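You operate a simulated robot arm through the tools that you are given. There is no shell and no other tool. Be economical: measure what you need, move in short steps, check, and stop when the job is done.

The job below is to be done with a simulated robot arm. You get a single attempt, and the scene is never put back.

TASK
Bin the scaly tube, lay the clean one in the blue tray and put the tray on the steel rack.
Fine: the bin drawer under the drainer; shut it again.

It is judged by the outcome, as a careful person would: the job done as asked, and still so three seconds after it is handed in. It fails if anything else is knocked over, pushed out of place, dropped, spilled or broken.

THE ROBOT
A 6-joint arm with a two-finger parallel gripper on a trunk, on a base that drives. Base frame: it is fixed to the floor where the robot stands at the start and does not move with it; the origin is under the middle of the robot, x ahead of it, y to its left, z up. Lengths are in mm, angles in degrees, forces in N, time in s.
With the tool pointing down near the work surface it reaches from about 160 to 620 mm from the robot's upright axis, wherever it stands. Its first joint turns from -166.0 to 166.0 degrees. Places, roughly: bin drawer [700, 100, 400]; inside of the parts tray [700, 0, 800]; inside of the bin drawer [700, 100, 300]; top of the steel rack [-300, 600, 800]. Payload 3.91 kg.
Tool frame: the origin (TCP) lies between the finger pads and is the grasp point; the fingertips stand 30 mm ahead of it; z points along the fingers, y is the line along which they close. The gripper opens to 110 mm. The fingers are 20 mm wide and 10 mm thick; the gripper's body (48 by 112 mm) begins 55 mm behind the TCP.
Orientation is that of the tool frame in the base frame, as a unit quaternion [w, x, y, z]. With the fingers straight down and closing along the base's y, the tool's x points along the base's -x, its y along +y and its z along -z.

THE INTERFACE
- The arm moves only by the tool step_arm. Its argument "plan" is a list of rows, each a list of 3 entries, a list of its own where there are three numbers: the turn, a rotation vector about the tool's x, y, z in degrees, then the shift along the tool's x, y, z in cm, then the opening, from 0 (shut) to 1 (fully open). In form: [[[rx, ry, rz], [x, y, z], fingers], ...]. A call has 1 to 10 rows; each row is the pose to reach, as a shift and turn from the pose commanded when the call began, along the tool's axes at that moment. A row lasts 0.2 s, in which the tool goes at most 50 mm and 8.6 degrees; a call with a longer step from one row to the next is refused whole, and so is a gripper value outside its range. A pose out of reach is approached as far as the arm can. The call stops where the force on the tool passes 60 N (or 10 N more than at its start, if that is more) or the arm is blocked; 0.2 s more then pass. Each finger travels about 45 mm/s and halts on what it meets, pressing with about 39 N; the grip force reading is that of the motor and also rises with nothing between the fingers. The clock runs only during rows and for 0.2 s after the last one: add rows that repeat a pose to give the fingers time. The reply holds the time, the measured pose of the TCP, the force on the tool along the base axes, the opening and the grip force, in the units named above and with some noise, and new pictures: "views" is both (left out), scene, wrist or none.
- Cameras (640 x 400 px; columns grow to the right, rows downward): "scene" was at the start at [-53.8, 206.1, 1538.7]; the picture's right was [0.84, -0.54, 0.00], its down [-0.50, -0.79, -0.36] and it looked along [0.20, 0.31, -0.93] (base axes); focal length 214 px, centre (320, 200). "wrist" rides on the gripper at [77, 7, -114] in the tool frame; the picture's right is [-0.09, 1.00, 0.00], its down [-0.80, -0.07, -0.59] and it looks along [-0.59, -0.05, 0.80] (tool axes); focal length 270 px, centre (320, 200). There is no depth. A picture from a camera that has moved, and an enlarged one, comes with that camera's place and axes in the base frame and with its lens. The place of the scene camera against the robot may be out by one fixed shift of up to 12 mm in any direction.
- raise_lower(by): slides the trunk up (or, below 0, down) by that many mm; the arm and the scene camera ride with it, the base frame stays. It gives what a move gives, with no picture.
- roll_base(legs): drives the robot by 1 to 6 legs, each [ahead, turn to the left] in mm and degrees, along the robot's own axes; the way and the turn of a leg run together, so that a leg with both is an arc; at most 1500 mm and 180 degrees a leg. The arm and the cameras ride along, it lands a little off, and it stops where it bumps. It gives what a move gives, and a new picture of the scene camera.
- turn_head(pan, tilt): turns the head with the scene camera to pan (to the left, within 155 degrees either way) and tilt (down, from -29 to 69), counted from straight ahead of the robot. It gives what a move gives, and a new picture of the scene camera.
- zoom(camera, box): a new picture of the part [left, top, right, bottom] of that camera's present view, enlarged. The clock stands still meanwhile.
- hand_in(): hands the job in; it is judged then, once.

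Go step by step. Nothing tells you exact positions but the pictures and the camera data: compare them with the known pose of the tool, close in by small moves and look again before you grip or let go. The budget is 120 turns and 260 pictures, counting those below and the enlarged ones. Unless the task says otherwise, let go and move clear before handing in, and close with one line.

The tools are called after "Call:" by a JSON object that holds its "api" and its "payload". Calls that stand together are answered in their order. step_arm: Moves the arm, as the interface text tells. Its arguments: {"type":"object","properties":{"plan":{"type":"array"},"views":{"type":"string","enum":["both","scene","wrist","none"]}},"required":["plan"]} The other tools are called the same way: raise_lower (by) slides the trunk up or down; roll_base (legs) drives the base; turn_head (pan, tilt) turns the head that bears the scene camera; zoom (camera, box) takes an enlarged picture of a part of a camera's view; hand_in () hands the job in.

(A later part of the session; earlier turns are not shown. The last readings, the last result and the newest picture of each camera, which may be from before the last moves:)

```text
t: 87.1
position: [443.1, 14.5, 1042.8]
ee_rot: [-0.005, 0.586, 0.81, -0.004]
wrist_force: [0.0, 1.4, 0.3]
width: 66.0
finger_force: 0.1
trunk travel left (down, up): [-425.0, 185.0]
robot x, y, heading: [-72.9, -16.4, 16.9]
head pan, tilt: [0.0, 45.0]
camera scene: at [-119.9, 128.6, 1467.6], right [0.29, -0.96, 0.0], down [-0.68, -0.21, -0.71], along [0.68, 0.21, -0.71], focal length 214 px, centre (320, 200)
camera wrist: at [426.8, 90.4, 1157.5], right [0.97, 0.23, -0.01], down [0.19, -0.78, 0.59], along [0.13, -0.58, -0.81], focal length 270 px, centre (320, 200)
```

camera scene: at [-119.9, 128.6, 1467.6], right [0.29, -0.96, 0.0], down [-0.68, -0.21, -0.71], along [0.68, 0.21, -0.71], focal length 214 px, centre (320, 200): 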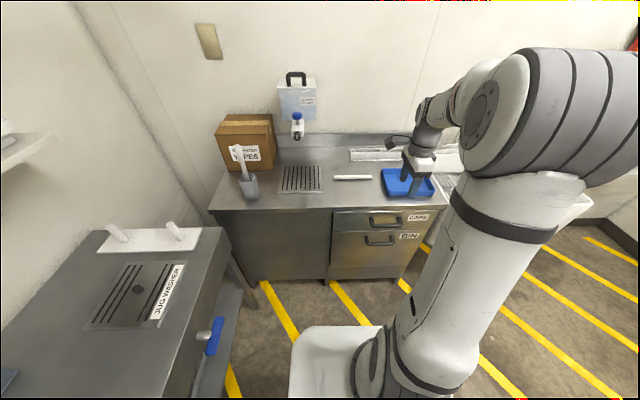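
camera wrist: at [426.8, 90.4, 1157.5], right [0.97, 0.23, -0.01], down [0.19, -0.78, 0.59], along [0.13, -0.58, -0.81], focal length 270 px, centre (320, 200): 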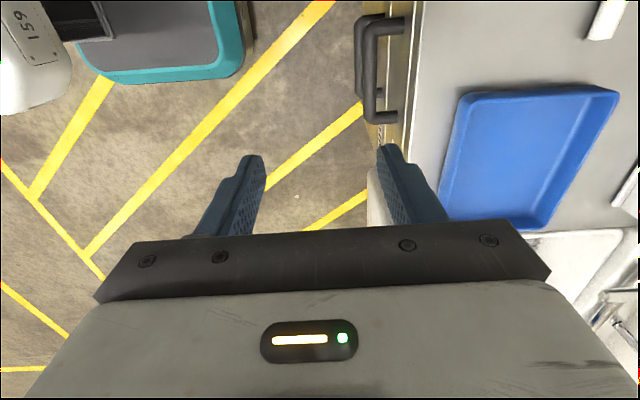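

The counter is clear and the drawer shut. I'll drive in an S-curve so the base sits closer and slightly to the right, within reach of both the clean tube and the tray.

Call:
{"api": "roll_base", "payload": {"legs": [[135, -28], [135, 28]]}}

Call:
{"api": "zoom", "payload": {"camera": "wrist", "box": [0, 0, 640, 400]}}

```text
t: 90.3
position: [715.2, 25.8, 1041.9]
ee_rot: [-0.005, 0.589, 0.808, -0.003]
wrist_force: [-0.3, -0.5, -0.1]
width: 66.0
finger_force: 0.1
trunk travel left (down, up): [-425.0, 185.0]
robot x, y, heading: [197.8, -11.2, 16.6]
head pan, tilt: [0.0, 45.0]
camera scene: at [157.2, 134.1, 1467.6], right [0.28, -0.96, 0.0], down [-0.68, -0.2, -0.71], along [0.68, 0.2, -0.71], focal length 214 px, centre (320, 200)
```

scene: 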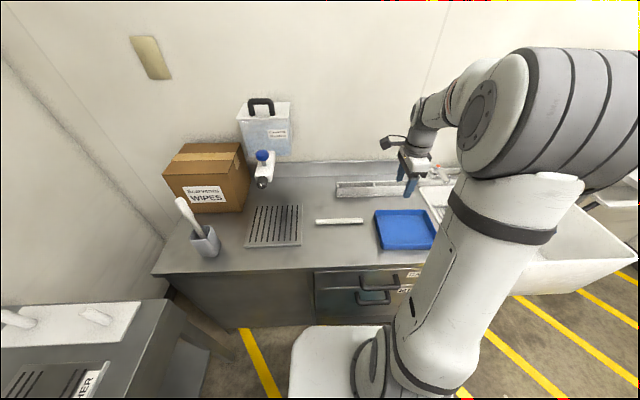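

```text
1.00 times, centred on (320, 200) of wrist
camera zoom: at [700.2, 101.6, 1157.3], right [0.97, 0.22, -0.01], down [0.19, -0.79, 0.59], along [0.12, -0.58, -0.81], focal length 270 px, centre (320, 200)
```

zoom: 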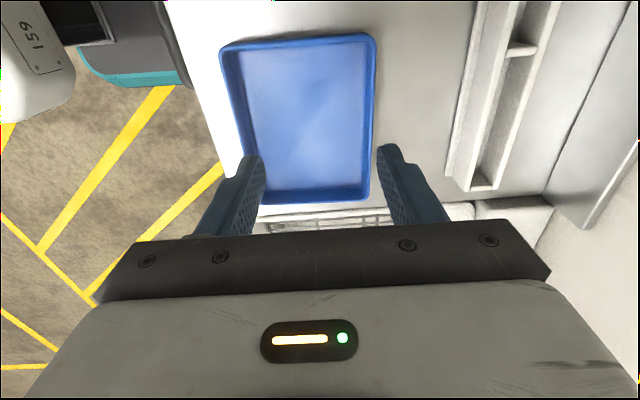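

The base is well placed. The tray is roughly 155×200 mm, centred near n=671, d=234. Next I'll hover over the clean tube.

Call:
{"api": "step_arm", "payload": {"plan": [[[0.5, 0, 0], [4, 0.5, 0], 0.6], [[0.5, 0, 0], [8, 1, 0], 0.6], [[0.5, 0, 0], [12, 1.5, 0], 0.6], [[0.5, 0, 0], [16, 2, 0], 0.6], [[0.5, 0, 0], [19, 2.5, 0], 0.6], [[0.5, 0, 0], [19, 2.5, 4], 0.6], [[0.5, 0, 0], [19, 2.5, 8], 0.6], [[0.5, 0, 0], [19, 2.5, 12], 0.6], [[0.5, 0, 0], [19, 2.5, 12], 0.6]], "views": "both"}}

```text
t: 92.3
position: [679.4, 216.2, 924.6]
ee_rot: [-0.008, 0.589, 0.808, -0.006]
wrist_force: [-0.4, -0.9, 0.4]
width: 65.9
finger_force: 0.0
trunk travel left (down, up): [-425.0, 185.0]
robot x, y, heading: [196.2, -15.7, 16.4]
head pan, tilt: [0.0, 45.0]
camera scene: at [156.9, 134.5, 1467.6], right [0.28, -0.96, 0.0], down [-0.68, -0.2, -0.71], along [0.68, 0.2, -0.71], focal length 214 px, centre (320, 200)
camera wrist: at [665.5, 291.8, 1038.6], right [0.97, 0.22, -0.02], down [0.19, -0.78, 0.59], along [0.12, -0.58, -0.81], focal length 270 px, centre (320, 200)
```

scene: 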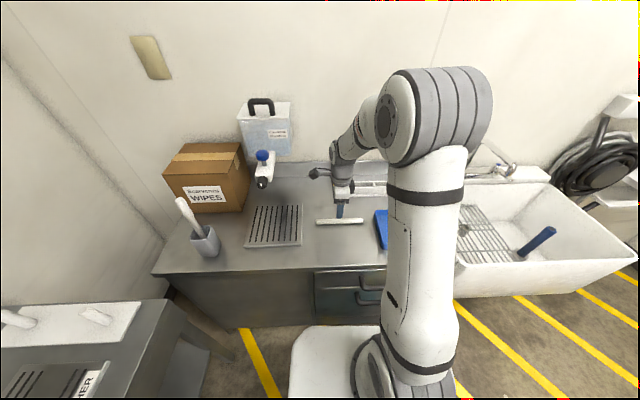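
wrist: 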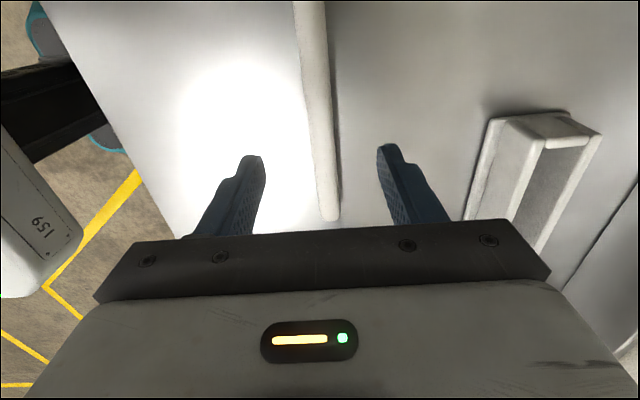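

I'm aligned over the clean tube. I'll level the tool, descend and grip.

Call:
{"api": "step_arm", "payload": {"plan": [[[-1.1, 0, 0], [-0.5, 0, 2.5], 0.6], [[-1.1, 0, 0], [-0.5, 0, 5], 0.6], [[-1.1, 0, 0], [-0.5, 0, 6.3], 0.6], [[-1.1, 0, 0], [-0.5, 0, 6.9], 0.6], [[-1.1, 0, 0], [-0.5, 0, 6.9], 0.6]], "views": "wrist"}}

```text
t: 93.5
position: [679.6, 211.8, 854.1]
ee_rot: [-0.001, 0.589, 0.808, 0.002]
wrist_force: [1.3, -0.6, 0.7]
width: 65.8
finger_force: 0.0
trunk travel left (down, up): [-425.0, 185.0]
robot x, y, heading: [200.7, -12.9, 16.2]
head pan, tilt: [0.0, 45.0]
camera wrist: at [663.0, 285.7, 969.4], right [0.97, 0.22, 0.0], down [0.18, -0.79, 0.59], along [0.13, -0.58, -0.81], focal length 270 px, centre (320, 200)
```

wrist: 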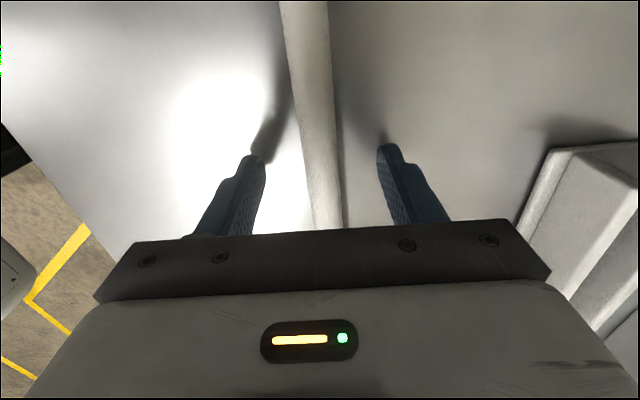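

Call:
{"api": "step_arm", "payload": {"plan": [[[0, 0, 0], [0, 0, 0], 0.3], [[0, 0, 0], [0, 0, 0], 0], [[0, 0, 0], [0, 0, 0], 0], [[0, 0, 0], [0, 0, 0], 0], [[0, 0, 0], [0, 0, -3], 0], [[0, 0, 0], [0, 0, -7], 0], [[0, 0, 0], [0, 0, -10], 0], [[0, 0, 0], [0, 0, -10], 0]], "views": "both"}}

```text
t: 95.3
position: [679.7, 208.0, 953.9]
ee_rot: [-0.002, 0.589, 0.808, 0.002]
wrist_force: [0.0, 0.0, -0.1]
width: 18.0
finger_force: 38.7
trunk travel left (down, up): [-425.0, 185.0]
robot x, y, heading: [200.1, -15.0, 16.6]
head pan, tilt: [0.0, 45.0]
camera scene: at [156.7, 134.4, 1467.6], right [0.28, -0.96, 0.0], down [-0.68, -0.2, -0.71], along [0.68, 0.2, -0.71], focal length 214 px, centre (320, 200)
camera wrist: at [662.5, 283.1, 1069.4], right [0.97, 0.22, 0.0], down [0.18, -0.79, 0.59], along [0.13, -0.58, -0.81], focal length 270 px, centre (320, 200)
```

scene: 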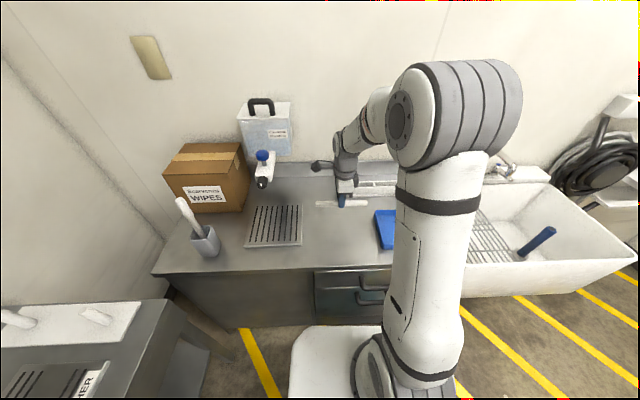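
wrist: 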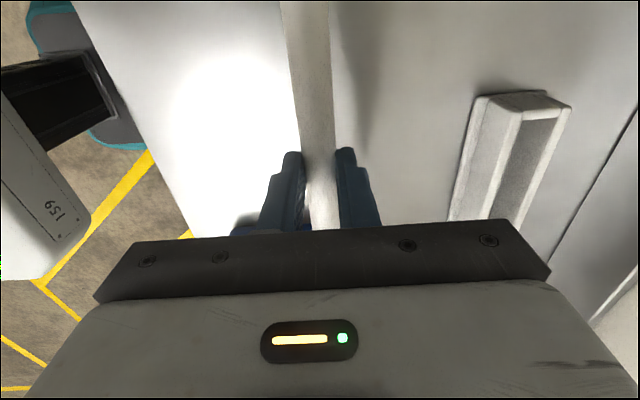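

The clean tube is held. I'll carry it over the tray and turn it about 28°, so it lies diagonally and fits inside.

Call:
{"api": "step_arm", "payload": {"plan": [[[0, 0, 0], [-4.5, -0.7, 0], 0], [[0, 0, 4], [-9, -1.4, 0], 0], [[0, 0, 8], [-13.5, -2.1, 0], 0], [[0, 0, 12], [-18, -2.8, 0], 0], [[0, 0, 16], [-22, -3.5, 0], 0], [[0, 0, 22], [-23.5, -4, 0], 0], [[0, 0, 28], [-23.5, -4, 0], 0], [[0, 0, 28], [-23.5, -4, 0], 0]], "views": "both"}}

Call:
{"api": "zoom", "payload": {"camera": "scene", "box": [340, 150, 480, 270]}}

```text
t: 97.1
position: [714.5, -26.0, 951.2]
ee_rot: [-0.002, 0.767, 0.642, 0.001]
wrist_force: [-0.4, 0.2, -0.7]
width: 17.1
finger_force: 38.7
trunk travel left (down, up): [-425.0, 185.0]
robot x, y, heading: [198.1, -14.1, 16.4]
head pan, tilt: [0.0, 45.0]
camera scene: at [156.8, 134.4, 1467.6], right [0.28, -0.96, 0.0], down [-0.68, -0.2, -0.71], along [0.68, 0.2, -0.71], focal length 214 px, centre (320, 200)
camera wrist: at [734.1, 48.0, 1067.1], right [0.97, -0.26, 0.0], down [-0.21, -0.78, 0.59], along [-0.16, -0.57, -0.81], focal length 270 px, centre (320, 200)
```

scene: 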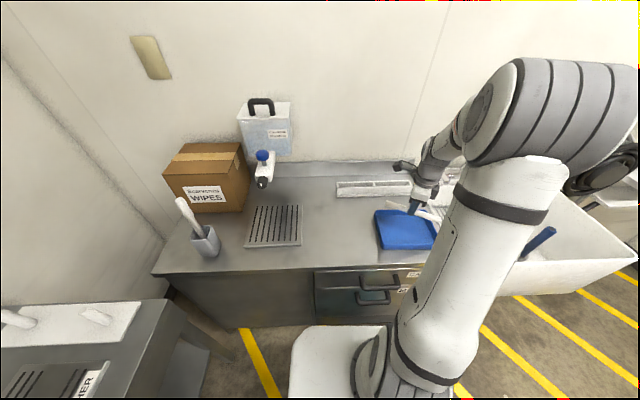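
wrist: 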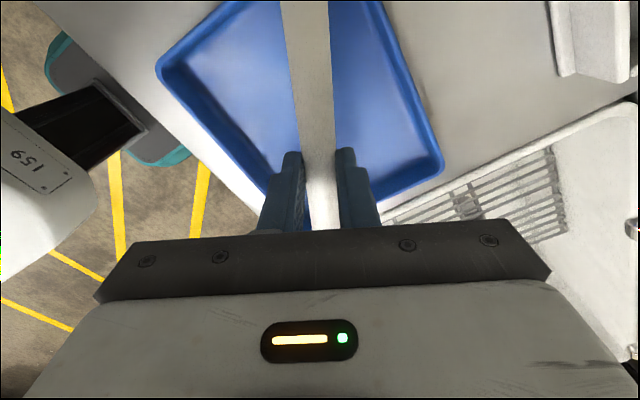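

```text
3.33 times, centred on (410, 210) of scene
camera zoom: at [156.8, 134.4, 1467.6], right [0.28, -0.96, 0.0], down [-0.68, -0.2, -0.71], along [0.68, 0.2, -0.71], focal length 715 px, centre (20, 167)
```

zoom: 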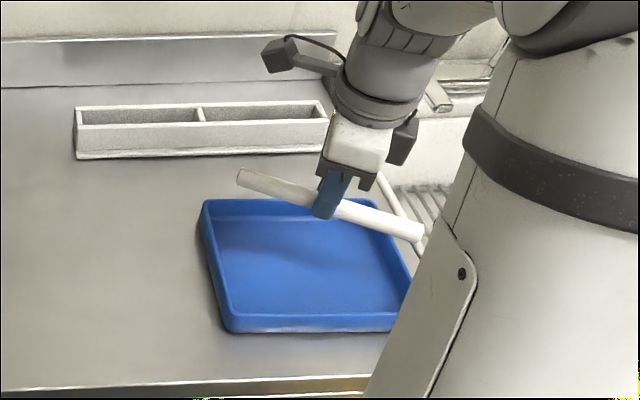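

The tube is centred over the tray and fits diagonally. I'll lower it gently.

Call:
{"api": "step_arm", "payload": {"plan": [[[0, 0, 0], [0, -0.3, 3], 0], [[0, 0, 0], [0, -0.3, 6], 0], [[0, 0, 0], [0, -0.3, 8], 0], [[0, 0, 0], [0, -0.3, 8.8], 0], [[0, 0, 0], [0, -0.3, 8.8], 0]], "views": "both"}}

Call:
{"api": "zoom", "payload": {"camera": "scene", "box": [340, 150, 480, 270]}}

```text
t: 98.3
position: [710.6, -22.6, 863.6]
ee_rot: [-0.003, 0.767, 0.642, 0.001]
wrist_force: [-0.2, 0.0, -1.0]
width: 17.4
finger_force: 39.0
trunk travel left (down, up): [-425.0, 185.0]
robot x, y, heading: [195.0, -11.5, 16.2]
head pan, tilt: [0.0, 45.0]
camera scene: at [156.8, 134.3, 1467.6], right [0.28, -0.96, 0.0], down [-0.68, -0.2, -0.71], along [0.68, 0.2, -0.71], focal length 214 px, centre (320, 200)
camera wrist: at [731.2, 49.8, 979.2], right [0.97, -0.26, 0.0], down [-0.21, -0.78, 0.59], along [-0.16, -0.57, -0.81], focal length 270 px, centre (320, 200)
```

scene: 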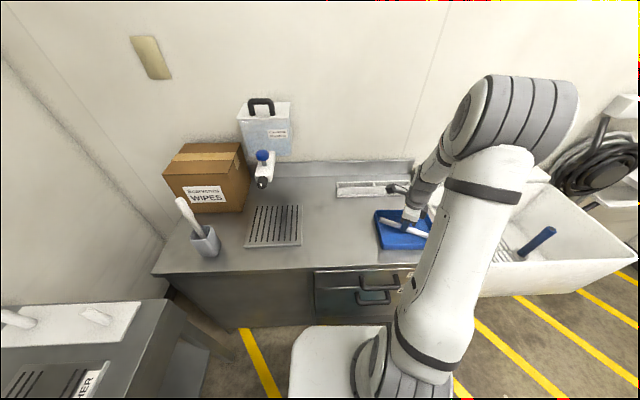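
wrist: 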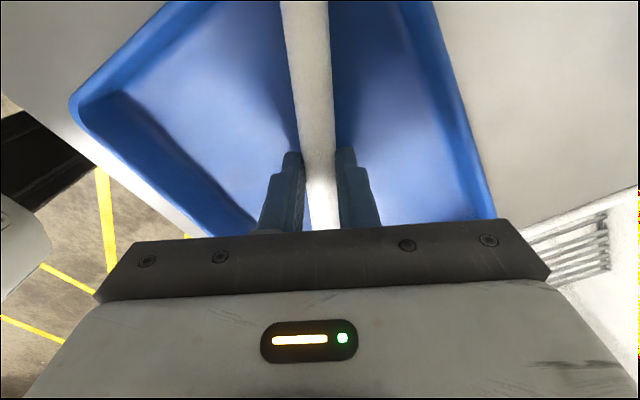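

```text
3.33 times, centred on (410, 210) of scene
camera zoom: at [156.8, 134.3, 1467.6], right [0.28, -0.96, 0.0], down [-0.68, -0.2, -0.71], along [0.68, 0.2, -0.71], focal length 715 px, centre (20, 167)
```

zoom: 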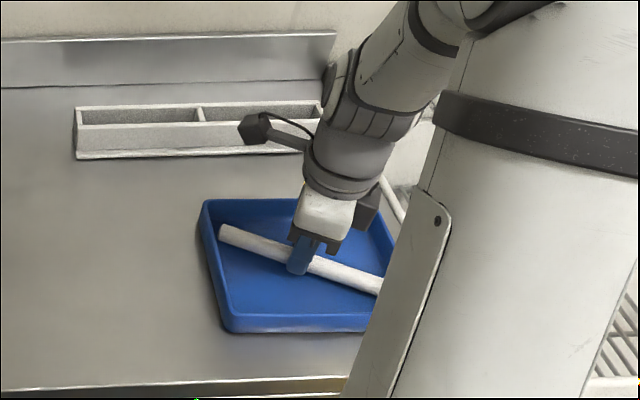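

Call:
{"api": "step_arm", "payload": {"plan": [[[0, 0, 0], [0, 0, 0.3], 0], [[0, 0, 0], [0, 0, 0.6], 0], [[0, 0, 0], [0, 0, 0.6], 0]], "views": "none"}}

```text
t: 99.1
position: [712.2, -23.5, 859.4]
ee_rot: [-0.002, 0.767, 0.642, 0.001]
wrist_force: [0.9, 0.4, 3.7]
width: 17.3
finger_force: 39.0
trunk travel left (down, up): [-425.0, 185.0]
robot x, y, heading: [198.8, -13.8, 16.3]
head pan, tilt: [0.0, 45.0]
```

The tube has just touched the tray floor (about 4 N). I'll release and lift.

Call:
{"api": "step_arm", "payload": {"plan": [[[0, 0, 0], [0, 0, 0], 0.15], [[0, 0, 0], [0, 0, 0], 0.3], [[0, 0, 0], [0, 0, 0], 0.35], [[0, 0, 0], [0, 0, 0], 0.35], [[0, 0, 0], [0, 0, -3], 0.35], [[0, 0, 0], [0, 0, -7], 0.35], [[0, 0, 0], [0, 0, -11], 0.35], [[0, 0, -7], [0, 0, -11], 0.35], [[0, 0, -14], [0, 0, -11], 0.35], [[0, 0, -14], [0, 0, -11], 0.35]], "views": "both"}}

Call:
{"api": "zoom", "payload": {"camera": "scene", "box": [340, 150, 480, 270]}}

```text
t: 101.3
position: [713.4, -26.1, 968.7]
ee_rot: [-0.002, 0.682, 0.732, 0.001]
wrist_force: [0.6, 0.7, 0.4]
width: 38.7
finger_force: 0.0
trunk travel left (down, up): [-425.0, 185.0]
robot x, y, heading: [201.5, -17.2, 16.2]
head pan, tilt: [0.0, 45.0]
camera scene: at [156.6, 134.4, 1467.6], right [0.28, -0.96, 0.0], down [-0.68, -0.2, -0.71], along [0.68, 0.2, -0.71], focal length 214 px, centre (320, 200)
camera wrist: at [714.3, 51.7, 1084.0], right [1.0, -0.02, 0.0], down [-0.01, -0.81, 0.59], along [-0.01, -0.59, -0.81], focal length 270 px, centre (320, 200)
```

scene: 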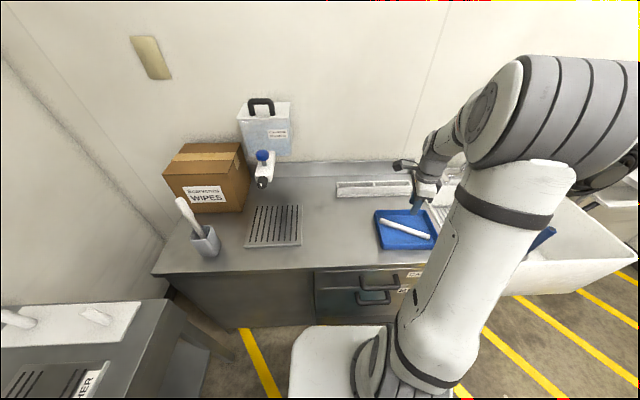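
wrist: 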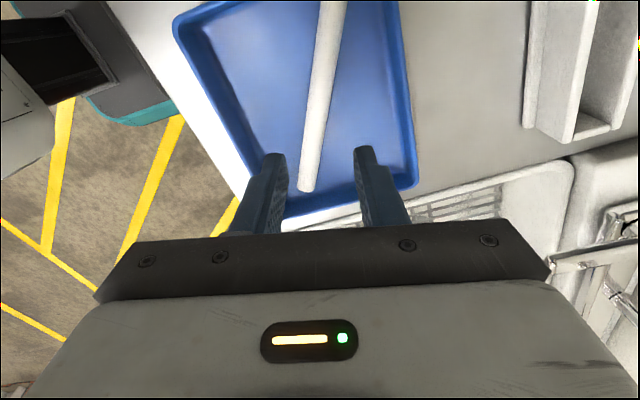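

```text
3.33 times, centred on (410, 210) of scene
camera zoom: at [156.6, 134.4, 1467.6], right [0.28, -0.96, 0.0], down [-0.68, -0.2, -0.71], along [0.68, 0.2, -0.71], focal length 715 px, centre (20, 167)
```

zoom: 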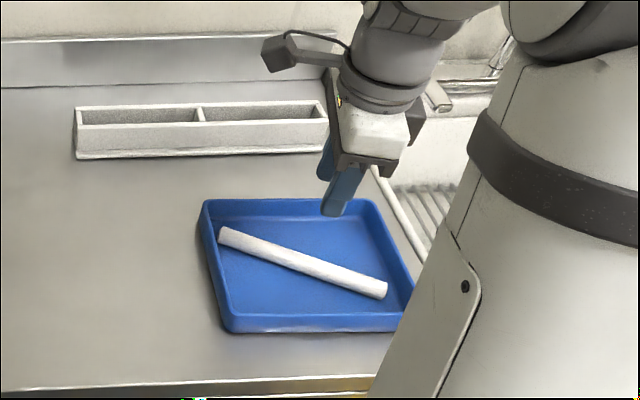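

The clean tube lies in the tray. I'll carry the tray by the middle of its near long wall, so I'm aligning over that rim now.

Call:
{"api": "step_arm", "payload": {"plan": [[[0, 0, -5], [-0.6, -2.5, 0], 0.45], [[0, 0, -10], [-1.2, -5, 0], 0.45], [[0, 0, -13.9], [-1.86, -7.5, 0], 0.45], [[0, 0, -13.9], [-1.86, -7.5, 4], 0.45], [[0, 0, -13.9], [-1.86, -7.5, 5.5], 0.45], [[0, 0, -13.9], [-1.86, -7.5, 5.5], 0.45]], "views": "both"}}

Call:
{"api": "zoom", "payload": {"camera": "scene", "box": [340, 170, 480, 270]}}

```text
t: 102.7
position: [637.6, -48.8, 914.0]
ee_rot: [-0.002, 0.589, 0.808, 0.002]
wrist_force: [0.2, -0.3, 0.7]
width: 49.6
finger_force: 0.1
trunk travel left (down, up): [-425.0, 185.0]
robot x, y, heading: [199.4, -13.4, 16.5]
head pan, tilt: [0.0, 45.0]
camera scene: at [156.4, 134.3, 1467.6], right [0.28, -0.96, 0.0], down [-0.68, -0.2, -0.71], along [0.68, 0.2, -0.71], focal length 214 px, centre (320, 200)
camera wrist: at [621.0, 26.4, 1028.8], right [0.98, 0.22, 0.0], down [0.18, -0.79, 0.59], along [0.13, -0.58, -0.81], focal length 270 px, centre (320, 200)
```

scene: 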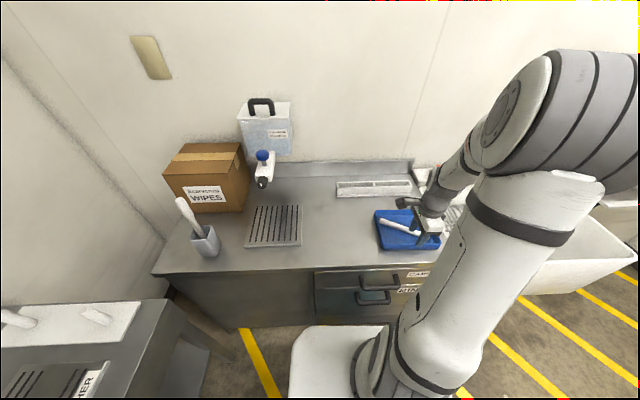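
wrist: 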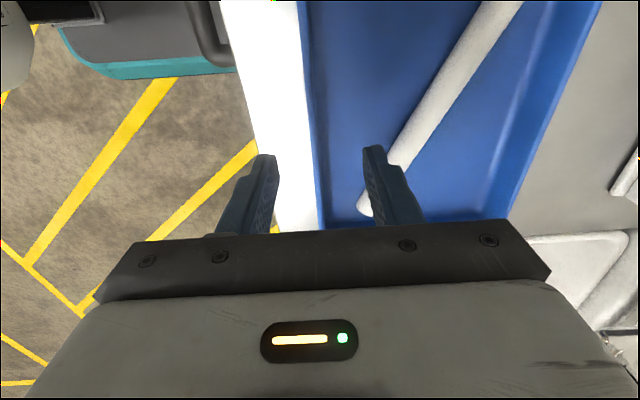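

```text
4.00 times, centred on (410, 220) of scene
camera zoom: at [156.4, 134.3, 1467.6], right [0.28, -0.96, 0.0], down [-0.68, -0.2, -0.71], along [0.68, 0.2, -0.71], focal length 858 px, centre (-40, 120)
```

zoom: 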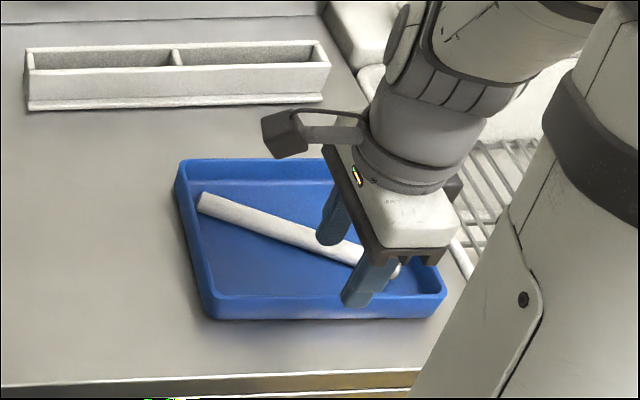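

The rim lies between the fingers and the tube is clear of the inner finger. I'll lower and check before closing.

Call:
{"api": "step_arm", "payload": {"plan": [[[0, 0, 0], [0, -0.1, 2], 0.45], [[0, 0, 0], [0, -0.1, 4], 0.45], [[0, 0, 0], [0, -0.1, 5], 0.45], [[0, 0, 0], [0, -0.1, 5], 0.45]], "views": "wrist"}}

Call:
{"api": "zoom", "payload": {"camera": "scene", "box": [370, 195, 450, 255]}}

```text
t: 103.7
position: [637.6, -48.7, 864.8]
ee_rot: [-0.002, 0.589, 0.808, 0.002]
wrist_force: [0.2, 0.2, -0.4]
width: 49.3
finger_force: 0.1
trunk travel left (down, up): [-425.0, 185.0]
robot x, y, heading: [199.4, -16.1, 16.2]
head pan, tilt: [0.0, 45.0]
camera wrist: at [620.3, 26.1, 979.2], right [0.98, 0.22, 0.0], down [0.18, -0.79, 0.59], along [0.13, -0.58, -0.81], focal length 270 px, centre (320, 200)
```

wrist: 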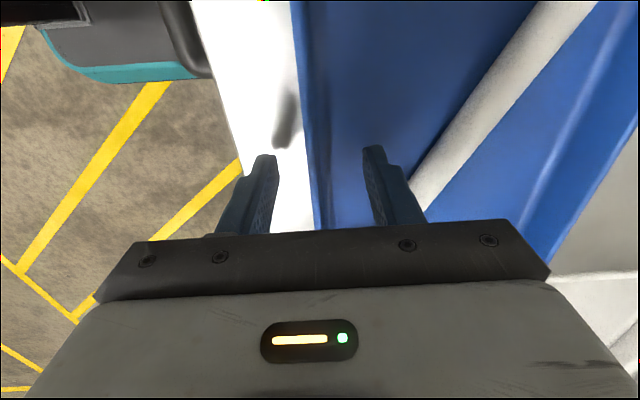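

```text
6.67 times, centred on (410, 225) of scene
camera zoom: at [156.8, 134.3, 1467.6], right [0.28, -0.96, 0.0], down [-0.68, -0.2, -0.71], along [0.68, 0.2, -0.71], focal length 1430 px, centre (-280, 33)
```

zoom: 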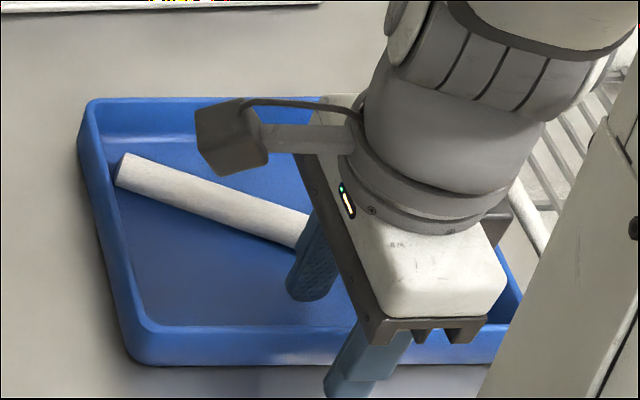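

Call:
{"api": "step_arm", "payload": {"plan": [[[0, 0, 0], [0, 0, 0.4], 0.3], [[0, 0, 0], [0, 0, 0.4], 0.15], [[0, 0, 0], [0, 0, 0.4], 0], [[0, 0, 0], [0, 0, 0.4], 0], [[0, 0, 0], [0, 0, 0.4], 0]], "views": "wrist"}}

```text
t: 104.9
position: [636.5, -49.4, 860.2]
ee_rot: [-0.002, 0.59, 0.808, 0.001]
wrist_force: [0.0, -0.2, 1.3]
width: 4.3
finger_force: 39.5
trunk travel left (down, up): [-425.0, 185.0]
robot x, y, heading: [199.8, -7.9, 16.4]
head pan, tilt: [0.0, 45.0]
camera wrist: at [619.9, 25.7, 975.6], right [0.98, 0.22, 0.0], down [0.18, -0.79, 0.59], along [0.13, -0.58, -0.81], focal length 270 px, centre (320, 200)
```

wrist: 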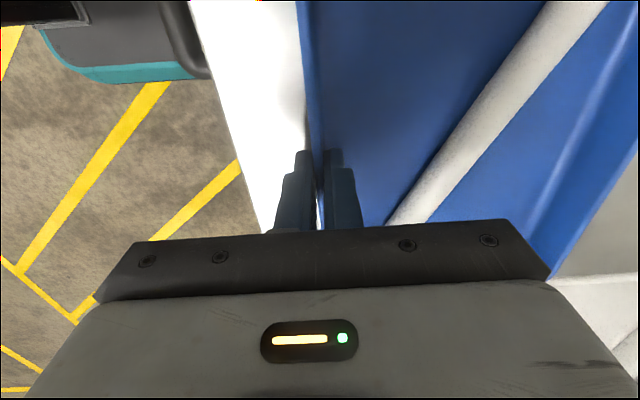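

Gripped on a 4.3 mm wall. I'll lift a little as a test and look.

Call:
{"api": "step_arm", "payload": {"plan": [[[0, 0, 0], [0, 0, -0.5], 0], [[0, 0, 0], [0, 0, -1.2], 0], [[0, 0, 0], [0, 0, -2], 0], [[0, 0, 0], [0, 0, -3], 0], [[0, 0, 0], [0, 0, -3], 0]], "views": "wrist"}}

Call:
{"api": "zoom", "payload": {"camera": "scene", "box": [340, 170, 480, 270]}}

```text
t: 106.1
position: [636.2, -48.8, 890.8]
ee_rot: [-0.002, 0.589, 0.808, 0.001]
wrist_force: [0.1, -0.1, -1.9]
width: 4.2
finger_force: 38.9
trunk travel left (down, up): [-425.0, 185.0]
robot x, y, heading: [200.9, -13.0, 16.5]
head pan, tilt: [0.0, 45.0]
camera wrist: at [620.2, 26.3, 1005.5], right [0.98, 0.22, 0.0], down [0.18, -0.79, 0.59], along [0.13, -0.58, -0.81], focal length 270 px, centre (320, 200)
```

wrist: 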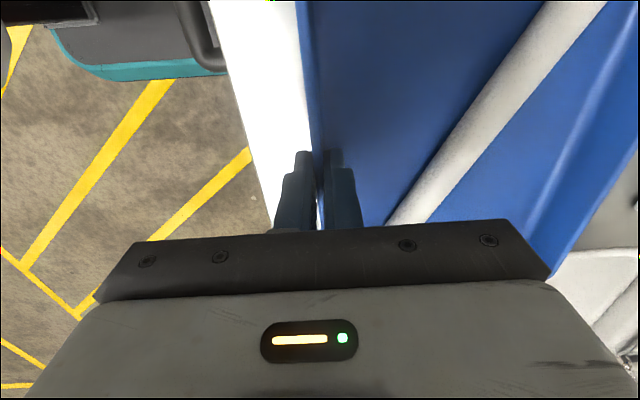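

```text
4.00 times, centred on (410, 220) of scene
camera zoom: at [156.9, 134.4, 1467.6], right [0.28, -0.96, 0.0], down [-0.68, -0.2, -0.71], along [0.68, 0.2, -0.71], focal length 858 px, centre (-40, 120)
```

zoom: 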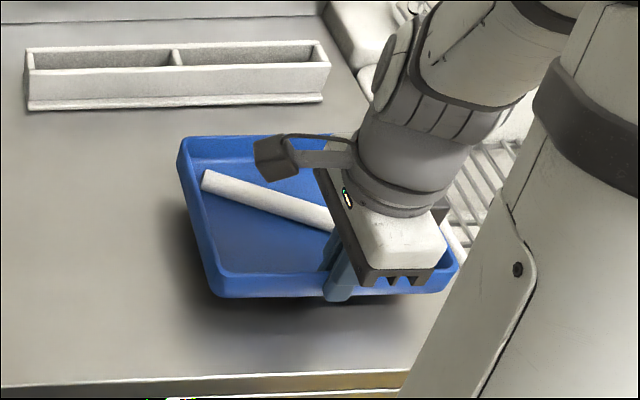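

The tray lifts level and weighs only about 2 N. I'll raise it, centre it in front of the robot, back away from the counter, and then turn toward the steel bench.

Call:
{"api": "step_arm", "payload": {"plan": [[[0, 0, 0], [0, 0, -2.5], 0], [[0, 0, 0], [0, 0, -5], 0], [[0, 0, 0], [0, 0, -7.5], 0], [[0, 0, 0], [0, 0, -10], 0], [[0, 0, 0], [0, 0, -10], 0]], "views": "none"}}

Call:
{"api": "raise_lower", "payload": {"by": 100}}

Call:
{"api": "roll_base", "payload": {"legs": [[-320, 0]]}}

```text
t: 107.3
position: [636.8, -48.4, 992.8]
ee_rot: [-0.002, 0.589, 0.808, 0.002]
wrist_force: [0.5, 0.1, -2.7]
width: 4.3
finger_force: 39.0
trunk travel left (down, up): [-425.0, 185.0]
robot x, y, heading: [200.0, -14.9, 16.3]
head pan, tilt: [0.0, 45.0]
```

```text
t: 108.6
position: [638.5, -48.6, 1090.4]
ee_rot: [-0.002, 0.589, 0.808, 0.002]
wrist_force: [0.4, -0.3, -3.1]
width: 4.5
finger_force: 39.4
trunk travel left (down, up): [-525.0, 85.0]
robot x, y, heading: [203.1, -13.6, 16.5]
head pan, tilt: [0.0, 45.0]
```

```text
t: 110.8
position: [325.0, -139.9, 1091.0]
ee_rot: [-0.002, 0.589, 0.808, 0.001]
wrist_force: [0.1, -0.2, -2.9]
width: 4.6
finger_force: 39.3
trunk travel left (down, up): [-525.0, 85.0]
robot x, y, heading: [-113.5, -102.9, 16.4]
head pan, tilt: [0.0, 45.0]
camera scene: at [-156.1, 42.5, 1567.6], right [0.28, -0.96, 0.0], down [-0.68, -0.2, -0.71], along [0.68, 0.2, -0.71], focal length 214 px, centre (320, 200)
```

scene: 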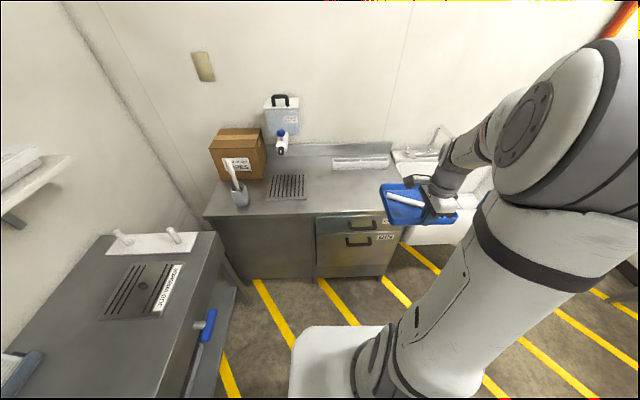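

Call:
{"api": "step_arm", "payload": {"plan": [[[0, 0, 0], [3, 0, 0], 0], [[0, 0, 0], [6, 0, 0], 0], [[0, 0, 0], [9, 0, 0], 0], [[0, 0, 0], [12, 0, 0], 0], [[0, 0, 0], [14, 0, 0], 0], [[0, 0, 0], [14, 0, 0], 0]], "views": "none"}}

Call:
{"api": "roll_base", "payload": {"legs": [[0, 45], [0, 45]]}}

```text
t: 112.2
position: [281.3, -5.8, 1092.8]
ee_rot: [-0.001, 0.589, 0.808, 0.002]
wrist_force: [0.0, -0.4, -2.8]
width: 4.4
finger_force: 38.6
trunk travel left (down, up): [-525.0, 85.0]
robot x, y, heading: [-111.0, -106.1, 16.2]
head pan, tilt: [0.0, 45.0]
```

```text
t: 116.7
position: [-213.4, 288.2, 1091.7]
ee_rot: [-0.003, -0.156, 0.988, 0.001]
wrist_force: [-0.3, 0.5, -2.4]
width: 4.3
finger_force: 39.1
trunk travel left (down, up): [-525.0, 85.0]
robot x, y, heading: [-95.7, -99.0, 106.2]
head pan, tilt: [0.0, 45.0]
camera scene: at [-246.9, -133.7, 1567.5], right [0.96, 0.28, 0.0], down [0.2, -0.68, -0.71], along [-0.19, 0.68, -0.71], focal length 214 px, centre (320, 200)
```

scene: 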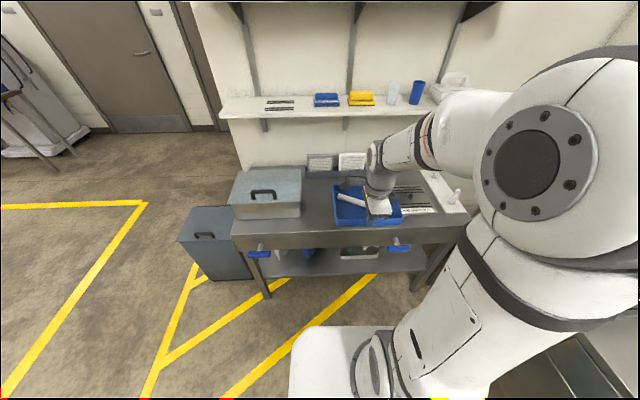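

Call:
{"api": "zoom", "payload": {"camera": "scene", "box": [210, 120, 490, 295]}}

Call:
{"api": "zoom", "payload": {"camera": "wrist", "box": [0, 0, 640, 400]}}

```text
2.29 times, centred on (350, 208) of scene
camera zoom: at [-246.9, -133.7, 1567.5], right [0.96, 0.28, 0.0], down [0.2, -0.68, -0.71], along [-0.19, 0.68, -0.71], focal length 490 px, centre (251, 183)
```

zoom: 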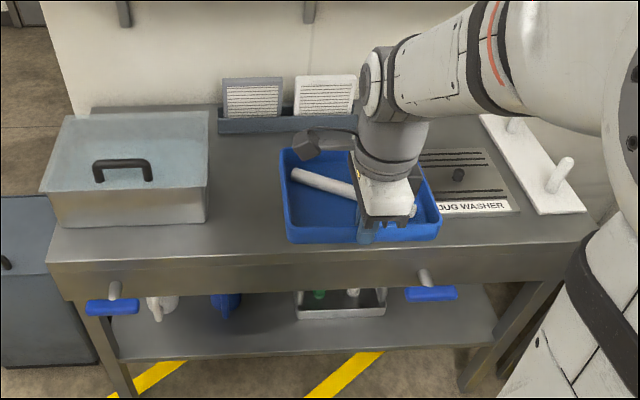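

```text
1.00 times, centred on (320, 200) of wrist
camera zoom: at [-287.3, 271.9, 1207.3], right [-0.22, 0.97, 0.0], down [0.79, 0.18, 0.59], along [0.58, 0.13, -0.81], focal length 270 px, centre (320, 200)
```

zoom: 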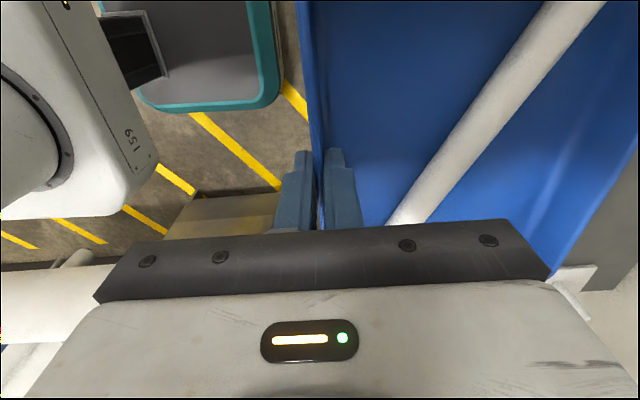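

The steel bench has a clear area between the lidded box and the jug washer plate, and the tray will fit at about [-330, 590]. I'll drive forward and fine-position.

Call:
{"api": "roll_base", "payload": {"legs": [[205, 0]]}}

Call:
{"api": "step_arm", "payload": {"plan": [[[0, 0, 0], [1, 1.5, 0], 0], [[0, 0, 0], [2, 3, 0], 0], [[0, 0, 0], [2.8, 4.3, 0], 0], [[0, 0, 0], [2.8, 4.3, 0], 0]], "views": "none"}}

Call:
{"api": "raise_lower", "payload": {"by": -180}}

Call:
{"api": "zoom", "payload": {"camera": "scene", "box": [0, 0, 640, 400]}}

Call:
{"api": "zoom", "payload": {"camera": "scene", "box": [210, 100, 450, 250]}}

Call:
{"api": "zoom", "payload": {"camera": "wrist", "box": [0, 0, 640, 400]}}

```text
t: 118.3
position: [-267.3, 484.3, 1092.6]
ee_rot: [-0.003, -0.156, 0.988, 0.0]
wrist_force: [-0.1, 0.0, -3.5]
width: 4.4
finger_force: 39.3
trunk travel left (down, up): [-525.0, 85.0]
robot x, y, heading: [-152.9, 94.8, 106.0]
head pan, tilt: [0.0, 45.0]
camera scene: at [-302.6, 62.4, 1567.6], right [0.96, 0.28, 0.0], down [0.2, -0.68, -0.71], along [-0.2, 0.68, -0.71], focal length 214 px, centre (320, 200)
```

scene: 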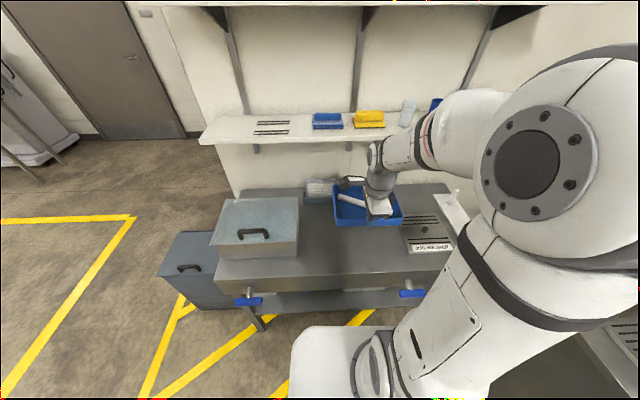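

```text
t: 119.3
position: [-309.1, 514.0, 1092.6]
ee_rot: [-0.002, -0.156, 0.988, 0.0]
wrist_force: [-0.2, -0.2, -2.2]
width: 4.7
finger_force: 38.4
trunk travel left (down, up): [-525.0, 85.0]
robot x, y, heading: [-153.6, 96.6, 105.9]
head pan, tilt: [0.0, 45.0]
```

```text
t: 121.3
position: [-309.2, 513.7, 911.4]
ee_rot: [-0.003, -0.157, 0.988, 0.0]
wrist_force: [-0.2, 0.0, -3.0]
width: 4.2
finger_force: 39.1
trunk travel left (down, up): [-345.0, 265.0]
robot x, y, heading: [-151.5, 97.5, 106.1]
head pan, tilt: [0.0, 45.0]
```

```text
1.00 times, centred on (320, 200) of scene
camera zoom: at [-302.3, 61.2, 1387.6], right [0.96, 0.28, 0.0], down [0.2, -0.68, -0.71], along [-0.2, 0.68, -0.71], focal length 214 px, centre (320, 200)
```

zoom: 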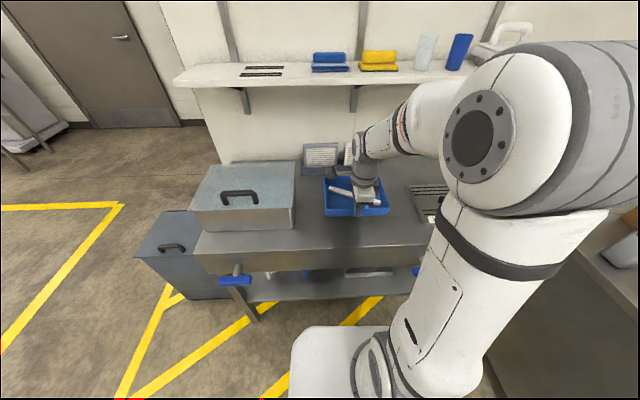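

```text
2.67 times, centred on (330, 175) of scene
camera zoom: at [-302.3, 61.2, 1387.6], right [0.96, 0.28, 0.0], down [0.2, -0.68, -0.71], along [-0.2, 0.68, -0.71], focal length 572 px, centre (293, 267)
```

zoom: 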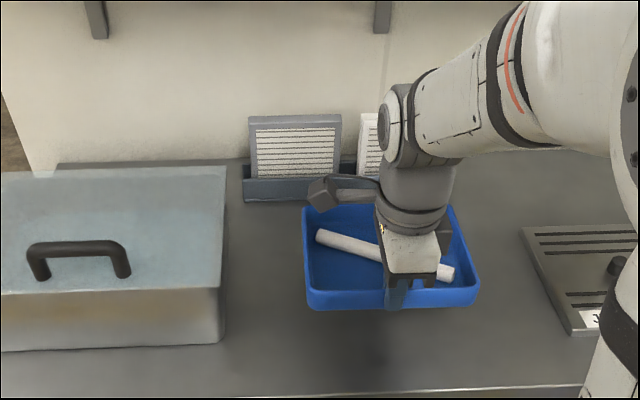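

```text
1.00 times, centred on (320, 200) of wrist
camera zoom: at [-383.6, 497.6, 1027.1], right [-0.23, 0.97, 0.0], down [0.79, 0.18, 0.59], along [0.58, 0.13, -0.81], focal length 270 px, centre (320, 200)
```

zoom: 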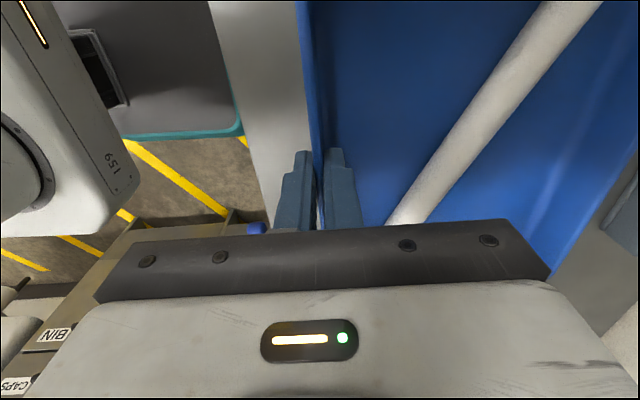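

The tray hangs over clear bench space, away from the box, card holder and washer plate. I'll lower gradually until contact.

Call:
{"api": "step_arm", "payload": {"plan": [[[0, 0, 0], [0, 0.8, 1], 0], [[0, 0, 0], [0, 1.5, 2], 0], [[0, 0, 0], [0, 1.5, 3], 0], [[0, 0, 0], [0, 1.5, 4], 0], [[0, 0, 0], [0, 1.5, 4.5], 0], [[0, 0, 0], [0, 1.5, 4.5], 0]], "views": "scene"}}

Call:
{"api": "zoom", "payload": {"camera": "scene", "box": [210, 120, 450, 270]}}

```text
t: 122.7
position: [-313.6, 528.1, 866.8]
ee_rot: [-0.002, -0.157, 0.988, 0.0]
wrist_force: [-0.6, -0.3, -2.5]
width: 4.3
finger_force: 39.6
trunk travel left (down, up): [-345.0, 265.0]
robot x, y, heading: [-151.6, 94.3, 106.2]
head pan, tilt: [0.0, 45.0]
camera scene: at [-302.3, 61.3, 1387.6], right [0.96, 0.28, 0.0], down [0.2, -0.68, -0.71], along [-0.2, 0.68, -0.71], focal length 214 px, centre (320, 200)
```

scene: 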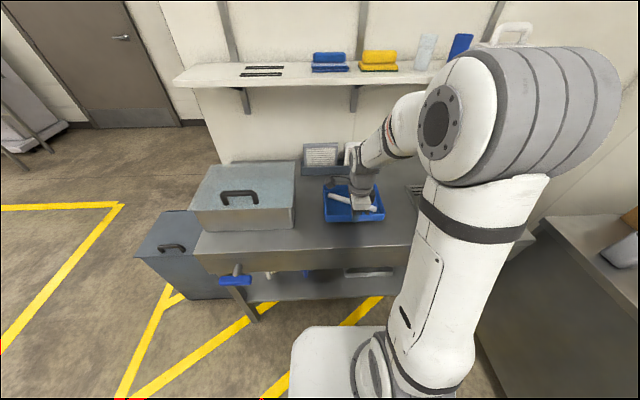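

```text
2.67 times, centred on (330, 195) of scene
camera zoom: at [-302.3, 61.3, 1387.6], right [0.96, 0.28, 0.0], down [0.2, -0.68, -0.71], along [-0.2, 0.68, -0.71], focal length 572 px, centre (293, 213)
```

zoom: 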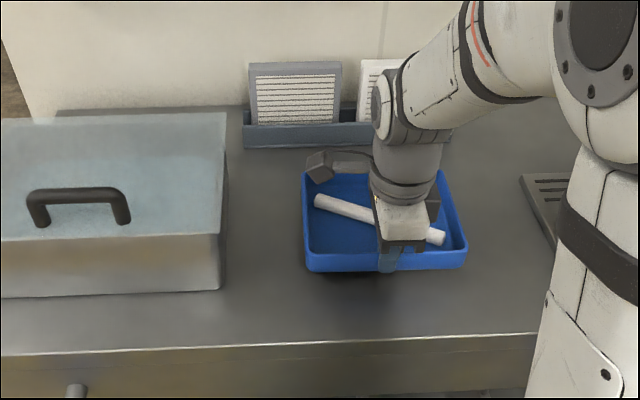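

Call:
{"api": "step_arm", "payload": {"plan": [[[0, 0, 0], [0, 0, 0.5], 0], [[0, 0, 0], [0, 0, 1], 0], [[0, 0, 0], [0, 0, 1.5], 0], [[0, 0, 0], [0, 0, 2], 0], [[0, 0, 0], [0, 0, 2], 0]], "views": "wrist"}}

Call:
{"api": "zoom", "payload": {"camera": "scene", "box": [290, 170, 410, 245]}}

```text
t: 123.9
position: [-313.9, 528.3, 846.6]
ee_rot: [-0.003, -0.156, 0.988, 0.0]
wrist_force: [0.3, -0.1, -2.3]
width: 4.6
finger_force: 38.6
trunk travel left (down, up): [-345.0, 265.0]
robot x, y, heading: [-150.8, 96.6, 106.0]
head pan, tilt: [0.0, 45.0]
camera wrist: at [-388.4, 511.5, 961.8], right [-0.22, 0.97, 0.0], down [0.79, 0.18, 0.59], along [0.58, 0.13, -0.81], focal length 270 px, centre (320, 200)
```

wrist: 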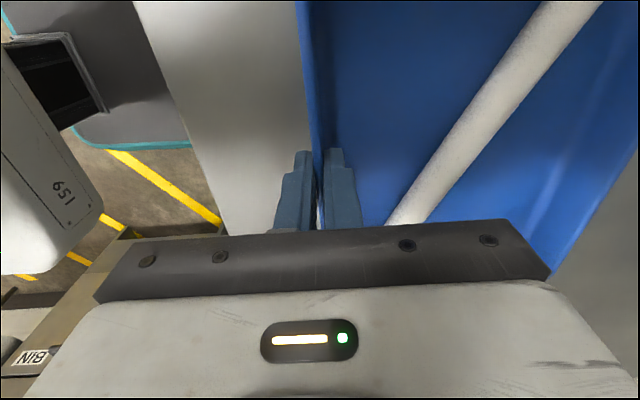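

```text
5.33 times, centred on (350, 208) of scene
camera zoom: at [-302.3, 61.3, 1387.6], right [0.96, 0.28, 0.0], down [0.2, -0.68, -0.71], along [-0.2, 0.68, -0.71], focal length 1144 px, centre (160, 160)
```

zoom: 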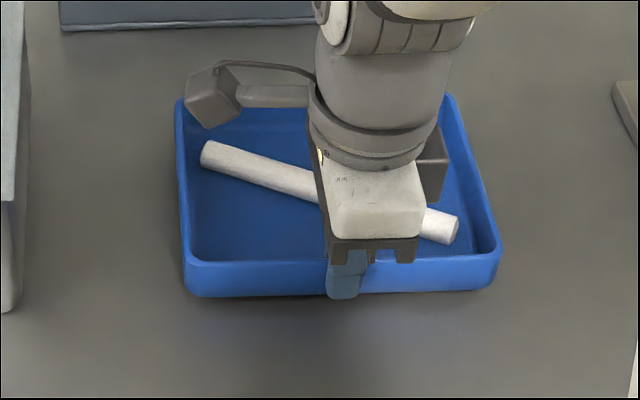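

Call:
{"api": "step_arm", "payload": {"plan": [[[0, 0, 0], [0, 0, 0.4], 0], [[0, 0, 0], [0, 0, 0.8], 0], [[0, 0, 0], [0, 0, 1.2], 0], [[0, 0, 0], [0, 0, 1.2], 0]], "views": "none"}}

Call:
{"api": "zoom", "payload": {"camera": "scene", "box": [290, 170, 410, 245]}}

```text
t: 124.9
position: [-313.4, 528.2, 839.4]
ee_rot: [-0.003, -0.156, 0.988, 0.005]
wrist_force: [0.3, 4.6, 57.8]
width: 4.7
finger_force: 39.1
trunk travel left (down, up): [-345.0, 265.0]
robot x, y, heading: [-148.7, 94.3, 106.0]
head pan, tilt: [0.0, 45.0]
```

```text
5.33 times, centred on (350, 208) of scene
camera zoom: at [-300.8, 57.7, 1388.4], right [0.96, 0.28, 0.0], down [0.19, -0.68, -0.71], along [-0.2, 0.68, -0.71], focal length 1144 px, centre (160, 160)
```

zoom: 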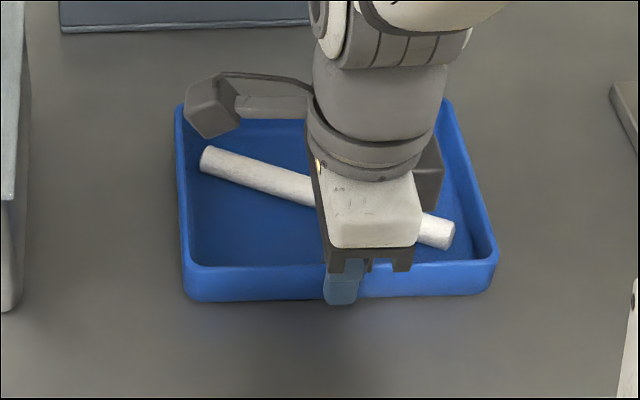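

The tray is firmly down on the bench top (z≈800). I'll relieve the pressure, open, and lift clear.

Call:
{"api": "step_arm", "payload": {"plan": [[[0, 0, 0], [0, 0, -0.4], 0], [[0, 0, 0], [0, 0, -0.4], 0.1], [[0, 0, 0], [0, 0, -0.4], 0.25], [[0, 0, 0], [0, 0, -0.4], 0.25], [[0, 0, 0], [0, 0, -0.4], 0.25]], "views": "wrist"}}

```text
t: 126.1
position: [-312.5, 529.7, 838.0]
ee_rot: [-0.002, -0.157, 0.988, 0.0]
wrist_force: [-0.2, -0.1, 0.1]
width: 27.5
finger_force: 0.0
trunk travel left (down, up): [-345.0, 265.0]
robot x, y, heading: [-151.4, 96.5, 106.0]
head pan, tilt: [0.0, 45.0]
camera wrist: at [-387.8, 511.8, 953.9], right [-0.22, 0.97, 0.0], down [0.79, 0.18, 0.59], along [0.58, 0.13, -0.81], focal length 270 px, centre (320, 200)
```

wrist: 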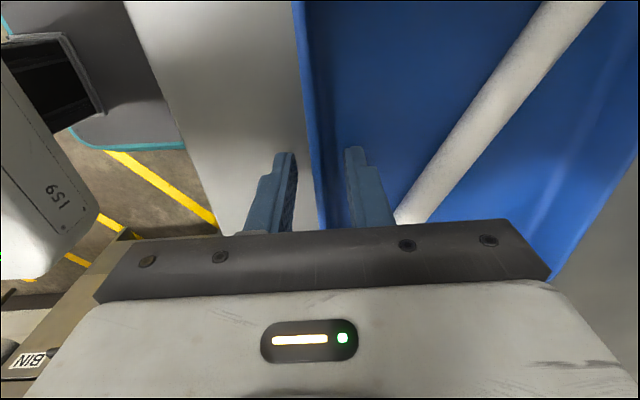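

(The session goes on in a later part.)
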